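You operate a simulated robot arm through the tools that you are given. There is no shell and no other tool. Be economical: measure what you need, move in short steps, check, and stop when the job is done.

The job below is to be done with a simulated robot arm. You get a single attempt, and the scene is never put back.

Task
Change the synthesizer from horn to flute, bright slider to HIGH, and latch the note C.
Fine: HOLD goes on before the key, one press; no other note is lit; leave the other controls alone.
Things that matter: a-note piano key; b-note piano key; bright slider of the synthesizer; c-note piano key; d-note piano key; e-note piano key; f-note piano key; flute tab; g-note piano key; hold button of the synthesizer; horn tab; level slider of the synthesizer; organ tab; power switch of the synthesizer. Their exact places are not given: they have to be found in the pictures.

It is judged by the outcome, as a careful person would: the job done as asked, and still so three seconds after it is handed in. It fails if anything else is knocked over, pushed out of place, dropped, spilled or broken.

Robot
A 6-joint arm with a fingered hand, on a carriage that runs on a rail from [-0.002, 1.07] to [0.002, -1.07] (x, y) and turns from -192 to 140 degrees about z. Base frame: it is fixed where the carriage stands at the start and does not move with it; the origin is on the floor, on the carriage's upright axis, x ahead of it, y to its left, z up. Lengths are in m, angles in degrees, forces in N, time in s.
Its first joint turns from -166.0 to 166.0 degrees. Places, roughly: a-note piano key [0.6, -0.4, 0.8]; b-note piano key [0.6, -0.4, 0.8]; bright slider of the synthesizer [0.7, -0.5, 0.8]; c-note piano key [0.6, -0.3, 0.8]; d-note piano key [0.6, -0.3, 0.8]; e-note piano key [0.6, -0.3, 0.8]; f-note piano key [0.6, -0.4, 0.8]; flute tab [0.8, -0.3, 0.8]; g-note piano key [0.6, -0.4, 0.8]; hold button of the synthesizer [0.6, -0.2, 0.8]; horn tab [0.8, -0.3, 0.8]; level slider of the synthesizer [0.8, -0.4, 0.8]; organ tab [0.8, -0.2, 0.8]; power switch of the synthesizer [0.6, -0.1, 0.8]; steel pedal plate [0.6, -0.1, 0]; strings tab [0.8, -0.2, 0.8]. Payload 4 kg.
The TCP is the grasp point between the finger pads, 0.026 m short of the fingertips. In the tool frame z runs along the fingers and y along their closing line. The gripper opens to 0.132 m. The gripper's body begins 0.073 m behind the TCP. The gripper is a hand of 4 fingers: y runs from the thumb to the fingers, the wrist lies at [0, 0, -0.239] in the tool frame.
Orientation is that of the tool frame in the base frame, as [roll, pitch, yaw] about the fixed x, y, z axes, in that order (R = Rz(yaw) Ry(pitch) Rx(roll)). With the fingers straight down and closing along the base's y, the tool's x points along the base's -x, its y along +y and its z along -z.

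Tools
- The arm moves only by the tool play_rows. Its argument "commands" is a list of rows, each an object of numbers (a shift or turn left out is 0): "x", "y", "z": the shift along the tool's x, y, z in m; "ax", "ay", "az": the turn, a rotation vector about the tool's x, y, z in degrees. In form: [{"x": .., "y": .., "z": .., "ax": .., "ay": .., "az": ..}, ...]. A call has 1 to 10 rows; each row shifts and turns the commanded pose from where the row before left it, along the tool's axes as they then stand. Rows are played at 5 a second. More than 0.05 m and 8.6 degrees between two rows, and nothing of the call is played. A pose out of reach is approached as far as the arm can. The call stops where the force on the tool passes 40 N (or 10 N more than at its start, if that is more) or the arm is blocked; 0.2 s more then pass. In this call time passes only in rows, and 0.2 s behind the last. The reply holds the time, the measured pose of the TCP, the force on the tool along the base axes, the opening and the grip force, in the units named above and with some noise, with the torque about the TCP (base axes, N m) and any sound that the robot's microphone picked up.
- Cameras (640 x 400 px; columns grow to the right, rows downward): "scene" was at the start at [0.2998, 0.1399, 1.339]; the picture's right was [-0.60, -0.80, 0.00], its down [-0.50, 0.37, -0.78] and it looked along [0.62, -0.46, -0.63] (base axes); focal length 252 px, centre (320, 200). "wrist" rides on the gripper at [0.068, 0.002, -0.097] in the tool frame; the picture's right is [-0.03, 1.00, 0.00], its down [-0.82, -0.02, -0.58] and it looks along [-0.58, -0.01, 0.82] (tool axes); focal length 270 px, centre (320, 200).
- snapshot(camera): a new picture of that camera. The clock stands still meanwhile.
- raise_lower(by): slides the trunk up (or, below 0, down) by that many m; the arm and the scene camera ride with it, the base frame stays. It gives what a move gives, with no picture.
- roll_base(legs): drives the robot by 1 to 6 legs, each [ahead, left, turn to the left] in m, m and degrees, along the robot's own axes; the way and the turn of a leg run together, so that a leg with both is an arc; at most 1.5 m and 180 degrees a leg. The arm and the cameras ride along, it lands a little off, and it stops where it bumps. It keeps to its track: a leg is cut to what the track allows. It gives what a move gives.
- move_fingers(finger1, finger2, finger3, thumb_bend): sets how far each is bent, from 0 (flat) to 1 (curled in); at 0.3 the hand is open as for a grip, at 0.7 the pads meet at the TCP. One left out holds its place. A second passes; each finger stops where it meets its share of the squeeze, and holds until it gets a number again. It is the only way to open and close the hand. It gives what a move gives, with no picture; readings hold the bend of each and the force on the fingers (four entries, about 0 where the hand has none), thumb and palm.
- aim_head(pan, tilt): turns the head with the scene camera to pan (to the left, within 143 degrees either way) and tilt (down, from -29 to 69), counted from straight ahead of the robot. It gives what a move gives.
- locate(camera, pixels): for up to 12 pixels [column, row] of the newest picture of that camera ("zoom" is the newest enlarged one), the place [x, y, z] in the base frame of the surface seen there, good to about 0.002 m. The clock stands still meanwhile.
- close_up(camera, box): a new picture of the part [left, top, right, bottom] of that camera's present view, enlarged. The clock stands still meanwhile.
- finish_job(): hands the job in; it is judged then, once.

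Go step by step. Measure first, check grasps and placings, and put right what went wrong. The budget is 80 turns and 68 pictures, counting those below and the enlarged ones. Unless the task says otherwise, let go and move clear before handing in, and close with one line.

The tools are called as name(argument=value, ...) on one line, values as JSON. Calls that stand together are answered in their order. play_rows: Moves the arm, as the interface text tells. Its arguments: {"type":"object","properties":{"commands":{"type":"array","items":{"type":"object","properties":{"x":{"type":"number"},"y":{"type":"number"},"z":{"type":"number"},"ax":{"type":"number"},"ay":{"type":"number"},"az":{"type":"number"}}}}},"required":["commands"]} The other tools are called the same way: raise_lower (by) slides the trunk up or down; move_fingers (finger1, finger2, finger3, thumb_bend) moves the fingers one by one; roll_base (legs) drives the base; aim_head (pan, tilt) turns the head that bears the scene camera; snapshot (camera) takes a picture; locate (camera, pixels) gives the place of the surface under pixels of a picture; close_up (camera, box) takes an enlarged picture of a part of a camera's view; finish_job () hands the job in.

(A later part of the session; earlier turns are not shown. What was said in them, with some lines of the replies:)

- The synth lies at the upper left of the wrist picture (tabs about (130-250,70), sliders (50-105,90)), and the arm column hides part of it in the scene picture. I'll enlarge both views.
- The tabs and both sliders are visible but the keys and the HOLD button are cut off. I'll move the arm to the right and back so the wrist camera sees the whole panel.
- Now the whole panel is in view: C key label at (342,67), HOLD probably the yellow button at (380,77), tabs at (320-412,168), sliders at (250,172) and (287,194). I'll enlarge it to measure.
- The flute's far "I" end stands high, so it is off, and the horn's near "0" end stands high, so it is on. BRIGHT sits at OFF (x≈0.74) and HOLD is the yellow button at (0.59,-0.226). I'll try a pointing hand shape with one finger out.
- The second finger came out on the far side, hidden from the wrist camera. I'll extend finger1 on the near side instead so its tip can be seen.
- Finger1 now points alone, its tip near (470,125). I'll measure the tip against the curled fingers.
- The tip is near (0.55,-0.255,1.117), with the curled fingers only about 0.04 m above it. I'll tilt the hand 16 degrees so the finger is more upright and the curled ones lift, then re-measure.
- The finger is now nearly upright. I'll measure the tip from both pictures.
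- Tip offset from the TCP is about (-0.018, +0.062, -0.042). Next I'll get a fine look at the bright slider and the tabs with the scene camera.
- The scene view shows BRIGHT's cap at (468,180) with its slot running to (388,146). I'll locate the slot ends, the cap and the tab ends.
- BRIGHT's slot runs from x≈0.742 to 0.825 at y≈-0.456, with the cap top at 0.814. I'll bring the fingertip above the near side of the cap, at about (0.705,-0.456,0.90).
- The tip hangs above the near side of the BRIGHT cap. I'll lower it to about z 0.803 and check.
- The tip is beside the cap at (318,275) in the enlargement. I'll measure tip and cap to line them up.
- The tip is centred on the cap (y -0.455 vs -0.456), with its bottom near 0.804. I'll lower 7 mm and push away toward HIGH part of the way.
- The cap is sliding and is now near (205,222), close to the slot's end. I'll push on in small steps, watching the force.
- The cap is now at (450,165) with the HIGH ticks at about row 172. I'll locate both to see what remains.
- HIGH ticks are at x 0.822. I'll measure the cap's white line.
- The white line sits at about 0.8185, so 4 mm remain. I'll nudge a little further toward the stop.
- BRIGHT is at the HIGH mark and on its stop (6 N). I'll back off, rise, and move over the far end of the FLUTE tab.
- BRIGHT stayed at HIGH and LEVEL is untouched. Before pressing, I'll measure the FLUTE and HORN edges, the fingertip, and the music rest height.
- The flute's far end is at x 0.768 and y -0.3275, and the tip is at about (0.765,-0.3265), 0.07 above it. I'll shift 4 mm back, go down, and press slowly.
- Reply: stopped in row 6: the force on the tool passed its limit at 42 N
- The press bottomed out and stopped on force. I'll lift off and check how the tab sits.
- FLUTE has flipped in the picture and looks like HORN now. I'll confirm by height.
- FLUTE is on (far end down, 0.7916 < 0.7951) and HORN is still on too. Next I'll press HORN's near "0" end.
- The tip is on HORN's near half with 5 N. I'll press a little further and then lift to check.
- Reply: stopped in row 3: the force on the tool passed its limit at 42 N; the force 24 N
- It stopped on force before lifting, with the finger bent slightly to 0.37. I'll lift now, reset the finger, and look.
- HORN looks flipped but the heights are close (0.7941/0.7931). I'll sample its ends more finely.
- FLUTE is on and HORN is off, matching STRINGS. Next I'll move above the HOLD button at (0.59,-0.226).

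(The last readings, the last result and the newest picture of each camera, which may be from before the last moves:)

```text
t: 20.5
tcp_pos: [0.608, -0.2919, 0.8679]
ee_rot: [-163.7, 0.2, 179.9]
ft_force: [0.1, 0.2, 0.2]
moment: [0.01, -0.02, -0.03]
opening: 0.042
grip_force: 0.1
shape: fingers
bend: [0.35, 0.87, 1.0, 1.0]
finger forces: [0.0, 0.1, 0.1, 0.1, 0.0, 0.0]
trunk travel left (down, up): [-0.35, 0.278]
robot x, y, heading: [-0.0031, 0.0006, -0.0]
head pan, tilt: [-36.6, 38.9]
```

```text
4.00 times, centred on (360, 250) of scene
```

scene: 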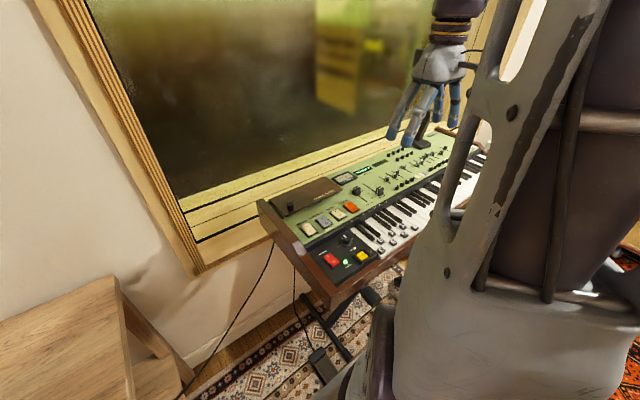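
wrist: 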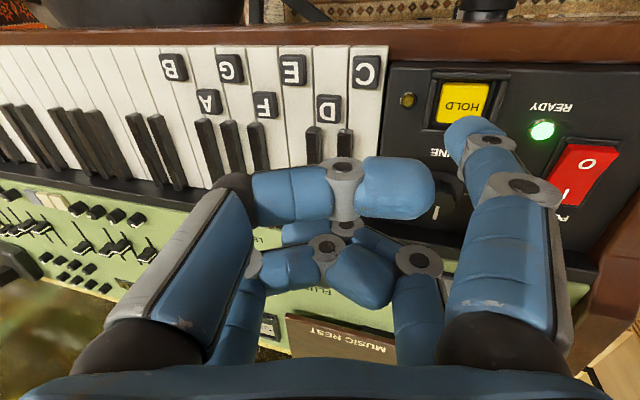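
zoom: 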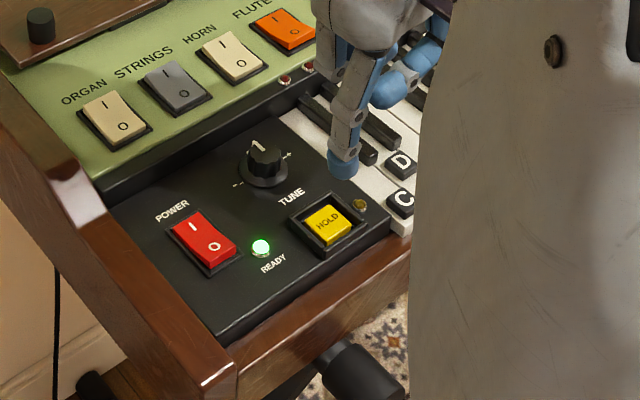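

The tip is just above the HOLD area. I'll measure the button, tip, knob and key labels.

locate(camera="wrist", pixels=[[442, 88], [485, 92], [462, 100], [440, 116], [452, 125], [466, 117], [484, 121], [367, 72], [350, 72], [386, 75], [365, 110], [407, 100]])

locate(camera="zoom", pixels=[[328, 210], [328, 224], [325, 240], [342, 165], [342, 178], [264, 150], [400, 200], [360, 205], [308, 225], [350, 228]])

```text
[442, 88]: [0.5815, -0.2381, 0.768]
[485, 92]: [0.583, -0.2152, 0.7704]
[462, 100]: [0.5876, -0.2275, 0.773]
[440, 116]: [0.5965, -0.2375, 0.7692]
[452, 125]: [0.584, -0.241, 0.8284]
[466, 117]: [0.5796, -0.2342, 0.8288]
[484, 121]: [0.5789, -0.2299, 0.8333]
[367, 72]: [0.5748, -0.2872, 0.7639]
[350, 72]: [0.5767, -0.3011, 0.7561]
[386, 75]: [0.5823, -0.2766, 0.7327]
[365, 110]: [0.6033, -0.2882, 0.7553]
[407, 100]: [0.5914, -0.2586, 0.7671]
```

```text
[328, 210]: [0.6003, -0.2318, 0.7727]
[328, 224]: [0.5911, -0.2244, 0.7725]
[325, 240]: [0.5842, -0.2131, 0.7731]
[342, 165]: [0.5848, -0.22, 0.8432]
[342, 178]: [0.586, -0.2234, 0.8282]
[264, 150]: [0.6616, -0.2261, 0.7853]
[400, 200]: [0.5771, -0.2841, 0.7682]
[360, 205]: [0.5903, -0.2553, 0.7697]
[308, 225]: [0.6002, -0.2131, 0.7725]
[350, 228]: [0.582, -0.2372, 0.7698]
```

The tip sits about 4 mm off the button centre in y. I'll correct that, come down, and press HOLD slowly.

play_rows(commands=[{"x": -0.002, "y": 0.0043, "z": -0.0012}, {"y": 0.0062, "z": 0.0216}, {"y": 0.0062, "z": 0.0216}, {"y": 0.0004, "z": 0.0014}, {"y": 0.0004, "z": 0.0014}, {"y": 0.0004, "z": 0.0014}, {"y": 0.0004, "z": 0.0014}])

close_up(camera="scene", box=[300, 200, 420, 300])

```text
t: 22.1
tcp_pos: [0.6115, -0.2855, 0.8166]
ee_rot: [-163.8, 0.2, -179.9]
ft_force: [0.6, 0.0, 1.0]
moment: [0.04, -0.03, 0.02]
opening: 0.0419
grip_force: 0.8
shape: fingers
bend: [0.35, 0.87, 1.0, 1.0]
finger forces: [0.6, 0.0, 0.0, 0.0, 0.0, 0.0]
trunk travel left (down, up): [-0.35, 0.278]
robot x, y, heading: [-0.0011, 0.0025, 0.3]
head pan, tilt: [-36.6, 38.9]
```

```text
4.00 times, centred on (360, 250) of scene
```

zoom: 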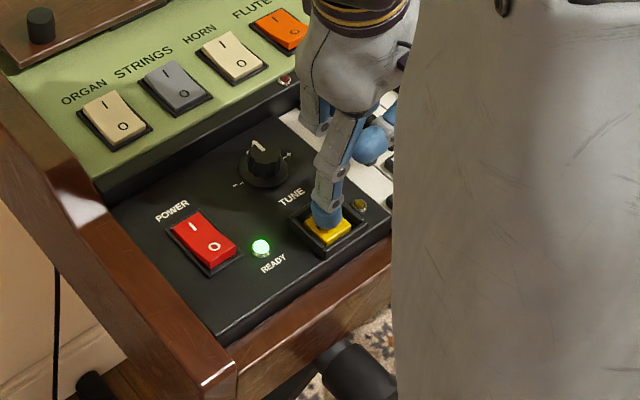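

The tip is just touching HOLD (about 1 N) and the lamp at (360,205) is still off. I'll press further.

play_rows(commands=[{"y": 0.0004, "z": 0.0014}, {"y": 0.0004, "z": 0.0014}])

close_up(camera="scene", box=[300, 200, 420, 300])

```text
t: 22.7
tcp_pos: [0.6119, -0.2866, 0.814]
ee_rot: [-163.8, 0.2, 180.0]
ft_force: [-1.7, -1.0, 3.1]
moment: [0.15, 0.08, 0.04]
opening: 0.0423
grip_force: 1.0
shape: fingers
bend: [0.35, 0.87, 1.0, 1.0]
finger forces: [2.6, 0.0, 0.0, 0.0, 0.0, 0.0]
trunk travel left (down, up): [-0.35, 0.278]
robot x, y, heading: [0.0004, 0.0017, 0.0]
head pan, tilt: [-36.6, 38.9]
heard: click
```

```text
4.00 times, centred on (360, 250) of scene
```

zoom: 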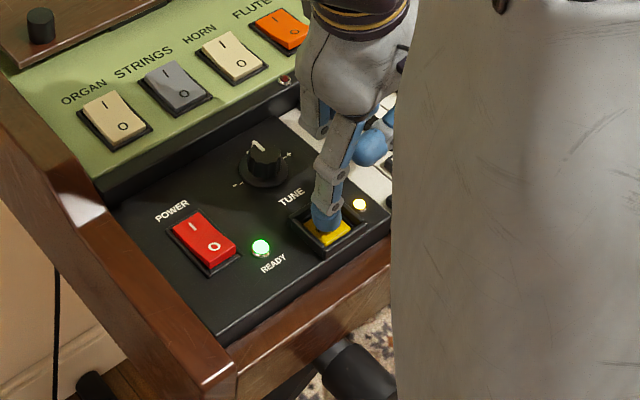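

A click was heard and the HOLD lamp lit. I'll lift straight up and check that it stays lit.

play_rows(commands=[{"y": -0.0069, "z": -0.024}, {"y": -0.0069, "z": -0.024}, {}])

snapshot(camera="wrist")

```text
t: 23.5
tcp_pos: [0.6114, -0.2855, 0.8646]
ee_rot: [-163.7, 0.2, -180.0]
ft_force: [-0.5, -0.5, 0.9]
moment: [0.02, -0.04, 0.01]
opening: 0.042
grip_force: 0.0
shape: fingers
bend: [0.35, 0.87, 1.0, 1.0]
finger forces: [0.1, 0.0, 0.0, 0.0, 0.1, 0.0]
trunk travel left (down, up): [-0.35, 0.278]
robot x, y, heading: [0.0021, -0.0001, -0.1]
head pan, tilt: [-36.6, 38.9]
```

```text
30 pictures are left
```

wrist: 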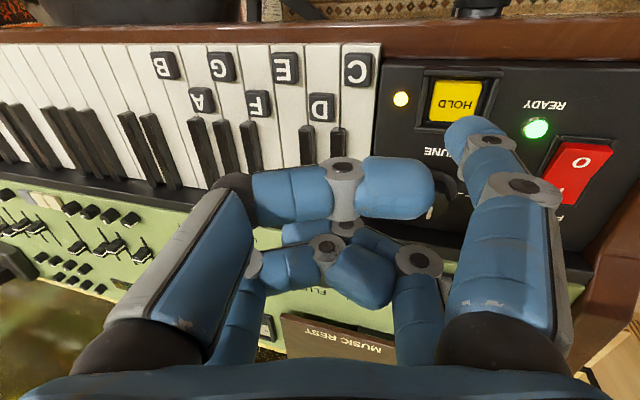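

HOLD stays lit (lamp at (401,98)). I'll measure the C key's edges before pressing.

locate(camera="wrist", pixels=[[342, 100], [348, 100], [358, 100], [368, 100], [375, 100], [379, 100], [358, 70], [360, 52], [336, 150], [339, 133], [365, 130]])

close_up(camera="wrist", box=[280, 30, 440, 150])

```text
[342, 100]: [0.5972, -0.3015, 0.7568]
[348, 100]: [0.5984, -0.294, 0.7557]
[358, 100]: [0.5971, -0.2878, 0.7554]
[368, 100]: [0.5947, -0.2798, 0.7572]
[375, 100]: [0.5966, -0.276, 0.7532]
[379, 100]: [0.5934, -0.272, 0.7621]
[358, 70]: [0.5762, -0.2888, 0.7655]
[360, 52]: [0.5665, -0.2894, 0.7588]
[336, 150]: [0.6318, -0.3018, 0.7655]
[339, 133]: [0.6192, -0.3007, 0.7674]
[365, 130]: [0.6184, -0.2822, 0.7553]
```

```text
3.33 times, centred on (360, 90) of wrist
```

zoom: 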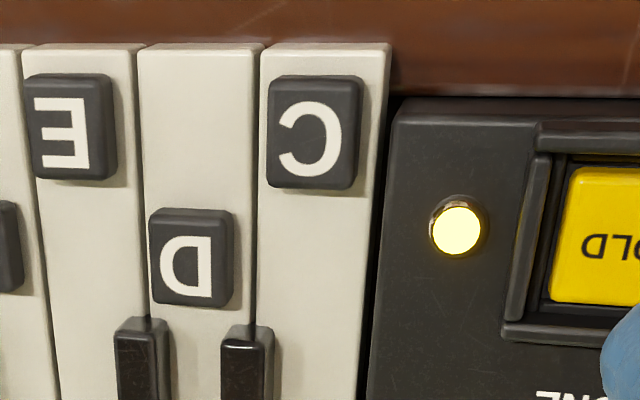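

C spans y -0.302 to -0.276, with its raised label block at (0.577,-0.288,0.765), a good press spot. I'll move above it and verify first.

play_rows(commands=[{"x": 0.0072, "y": -0.03, "z": 0.0086}, {"x": 0.0073, "y": -0.03, "z": 0.0086}, {"y": 0.0055, "z": 0.0192}, {}])

snapshot(camera="wrist")

snapshot(camera="scene")

locate(camera="wrist", pixels=[[452, 127], [460, 119], [468, 117], [484, 121]])

```text
t: 24.5
tcp_pos: [0.5965, -0.3479, 0.8429]
ee_rot: [-163.6, 0.2, -180.0]
ft_force: [0.0, -1.4, 0.7]
moment: [0.0, 0.01, -0.03]
opening: 0.0422
grip_force: 0.2
shape: fingers
bend: [0.35, 0.87, 1.0, 1.0]
finger forces: [0.0, 0.1, 0.1, 0.0, 0.0, 0.0]
trunk travel left (down, up): [-0.35, 0.278]
robot x, y, heading: [0.0024, 0.0031, -0.1]
head pan, tilt: [-36.6, 38.9]
```

```text
28 pictures are left
```

wrist: 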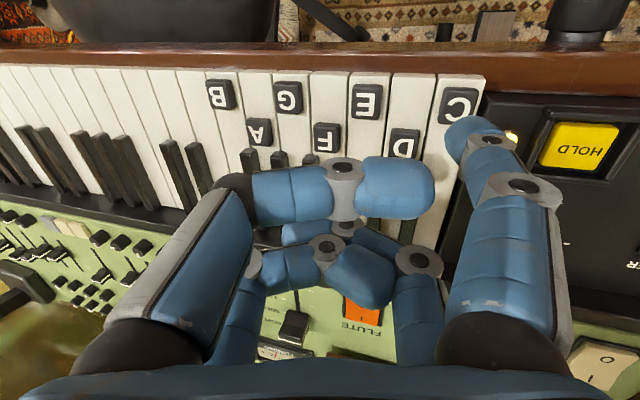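

```text
27 pictures are left
```

scene: 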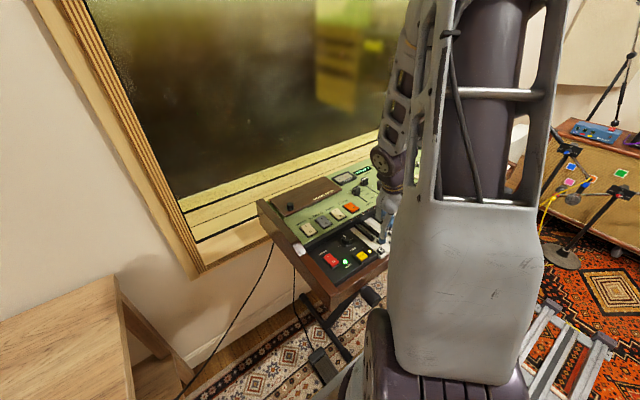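

```text
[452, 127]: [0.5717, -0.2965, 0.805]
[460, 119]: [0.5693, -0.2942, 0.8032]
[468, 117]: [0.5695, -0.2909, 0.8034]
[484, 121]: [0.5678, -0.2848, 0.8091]
```

The tip is centred over C (y about -0.287, x 0.578) with its bottom near 0.80. I'll shift 2 mm, come down, and press in 2 mm steps.

play_rows(commands=[{"y": 0.0023, "z": 0.015}, {"y": 0.0041, "z": 0.0144}, {"y": 0.0005, "z": 0.0019}, {"y": 0.0006, "z": 0.0019}, {"y": 0.0005, "z": 0.0019}, {"y": 0.0006, "z": 0.0019}])

snapshot(camera="wrist")

close_up(camera="scene", box=[300, 170, 420, 270])

```text
t: 25.9
tcp_pos: [0.5964, -0.3505, 0.8054]
ee_rot: [-163.6, 0.1, 179.9]
ft_force: [0.0, 1.2, 0.3]
moment: [0.07, 0.03, 0.0]
opening: 0.0422
grip_force: 0.1
shape: fingers
bend: [0.35, 0.87, 1.0, 1.0]
finger forces: [1.0, 0.1, 0.1, 0.0, 0.0, 0.1]
trunk travel left (down, up): [-0.35, 0.278]
robot x, y, heading: [0.0037, -0.002, 0.1]
head pan, tilt: [-36.6, 38.9]
heard: click
```

```text
26 pictures are left
```

wrist: 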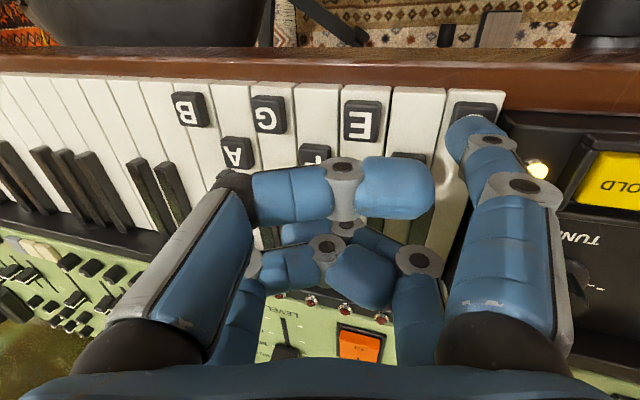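

```text
4.00 times, centred on (360, 220) of scene
```

zoom: 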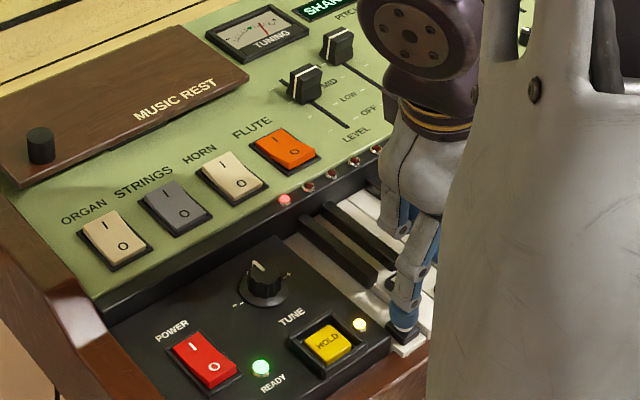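

A click was heard and the first red note lamp at (285,200) lit. I'll lift straight up and move well clear.

play_rows(commands=[{"y": -0.0069, "z": -0.024}, {"y": -0.0083, "z": -0.0288}, {"y": -0.011, "z": -0.0384}, {"y": -0.011, "z": -0.0384}, {"y": -0.011, "z": -0.0384}, {"y": -0.011, "z": -0.0384}, {"y": -0.011, "z": -0.0384}, {}])

snapshot(camera="wrist")

close_up(camera="scene", box=[290, 140, 450, 270])

```text
t: 27.7
tcp_pos: [0.5964, -0.3487, 1.0595]
ee_rot: [-163.6, 0.2, -179.9]
ft_force: [-0.2, 0.6, 0.6]
moment: [0.02, 0.0, 0.04]
opening: 0.0425
grip_force: 0.0
shape: fingers
bend: [0.35, 0.87, 1.0, 1.0]
finger forces: [0.0, 0.0, 0.0, 0.0, 0.1, 0.0]
trunk travel left (down, up): [-0.35, 0.278]
robot x, y, heading: [-0.0061, -0.0018, -0.1]
head pan, tilt: [-36.6, 38.9]
```

```text
24 pictures are left
```

wrist: 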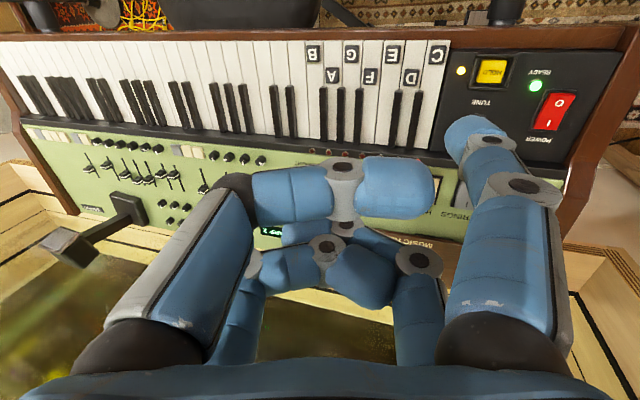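

```text
3.08 times, centred on (370, 205) of scene
```

zoom: 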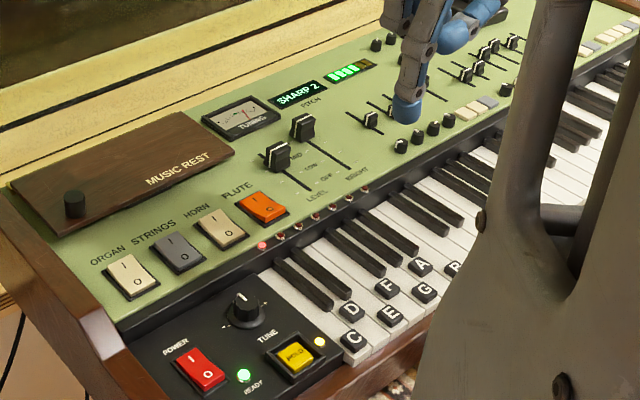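

The C lamp (262,245) and HOLD lamp (320,341) are lit and no other note is. I'll do one last enlarged check of the tabs and sliders.

close_up(camera="scene", box=[315, 165, 415, 235])

locate(camera="scene", pixels=[[379, 189], [389, 180]])

```text
5.71 times, centred on (365, 200) of scene
```

zoom: 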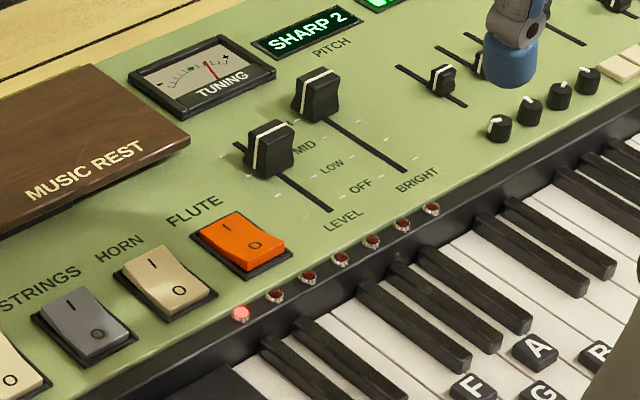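

```text
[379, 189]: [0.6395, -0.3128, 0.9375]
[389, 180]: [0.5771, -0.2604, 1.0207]
```

FLUTE is on, HORN is off, BRIGHT is at HIGH, LEVEL is where it was, and only the C lamp is lit with HOLD on. The arm is clear, so I'm handing in.

finish_job()

```text
The job is handed in.
```

The synthesizer is now on flute with horn off, BRIGHT is at HIGH, and C is latched: HOLD went on first, then one press of C, and no other note is lit.
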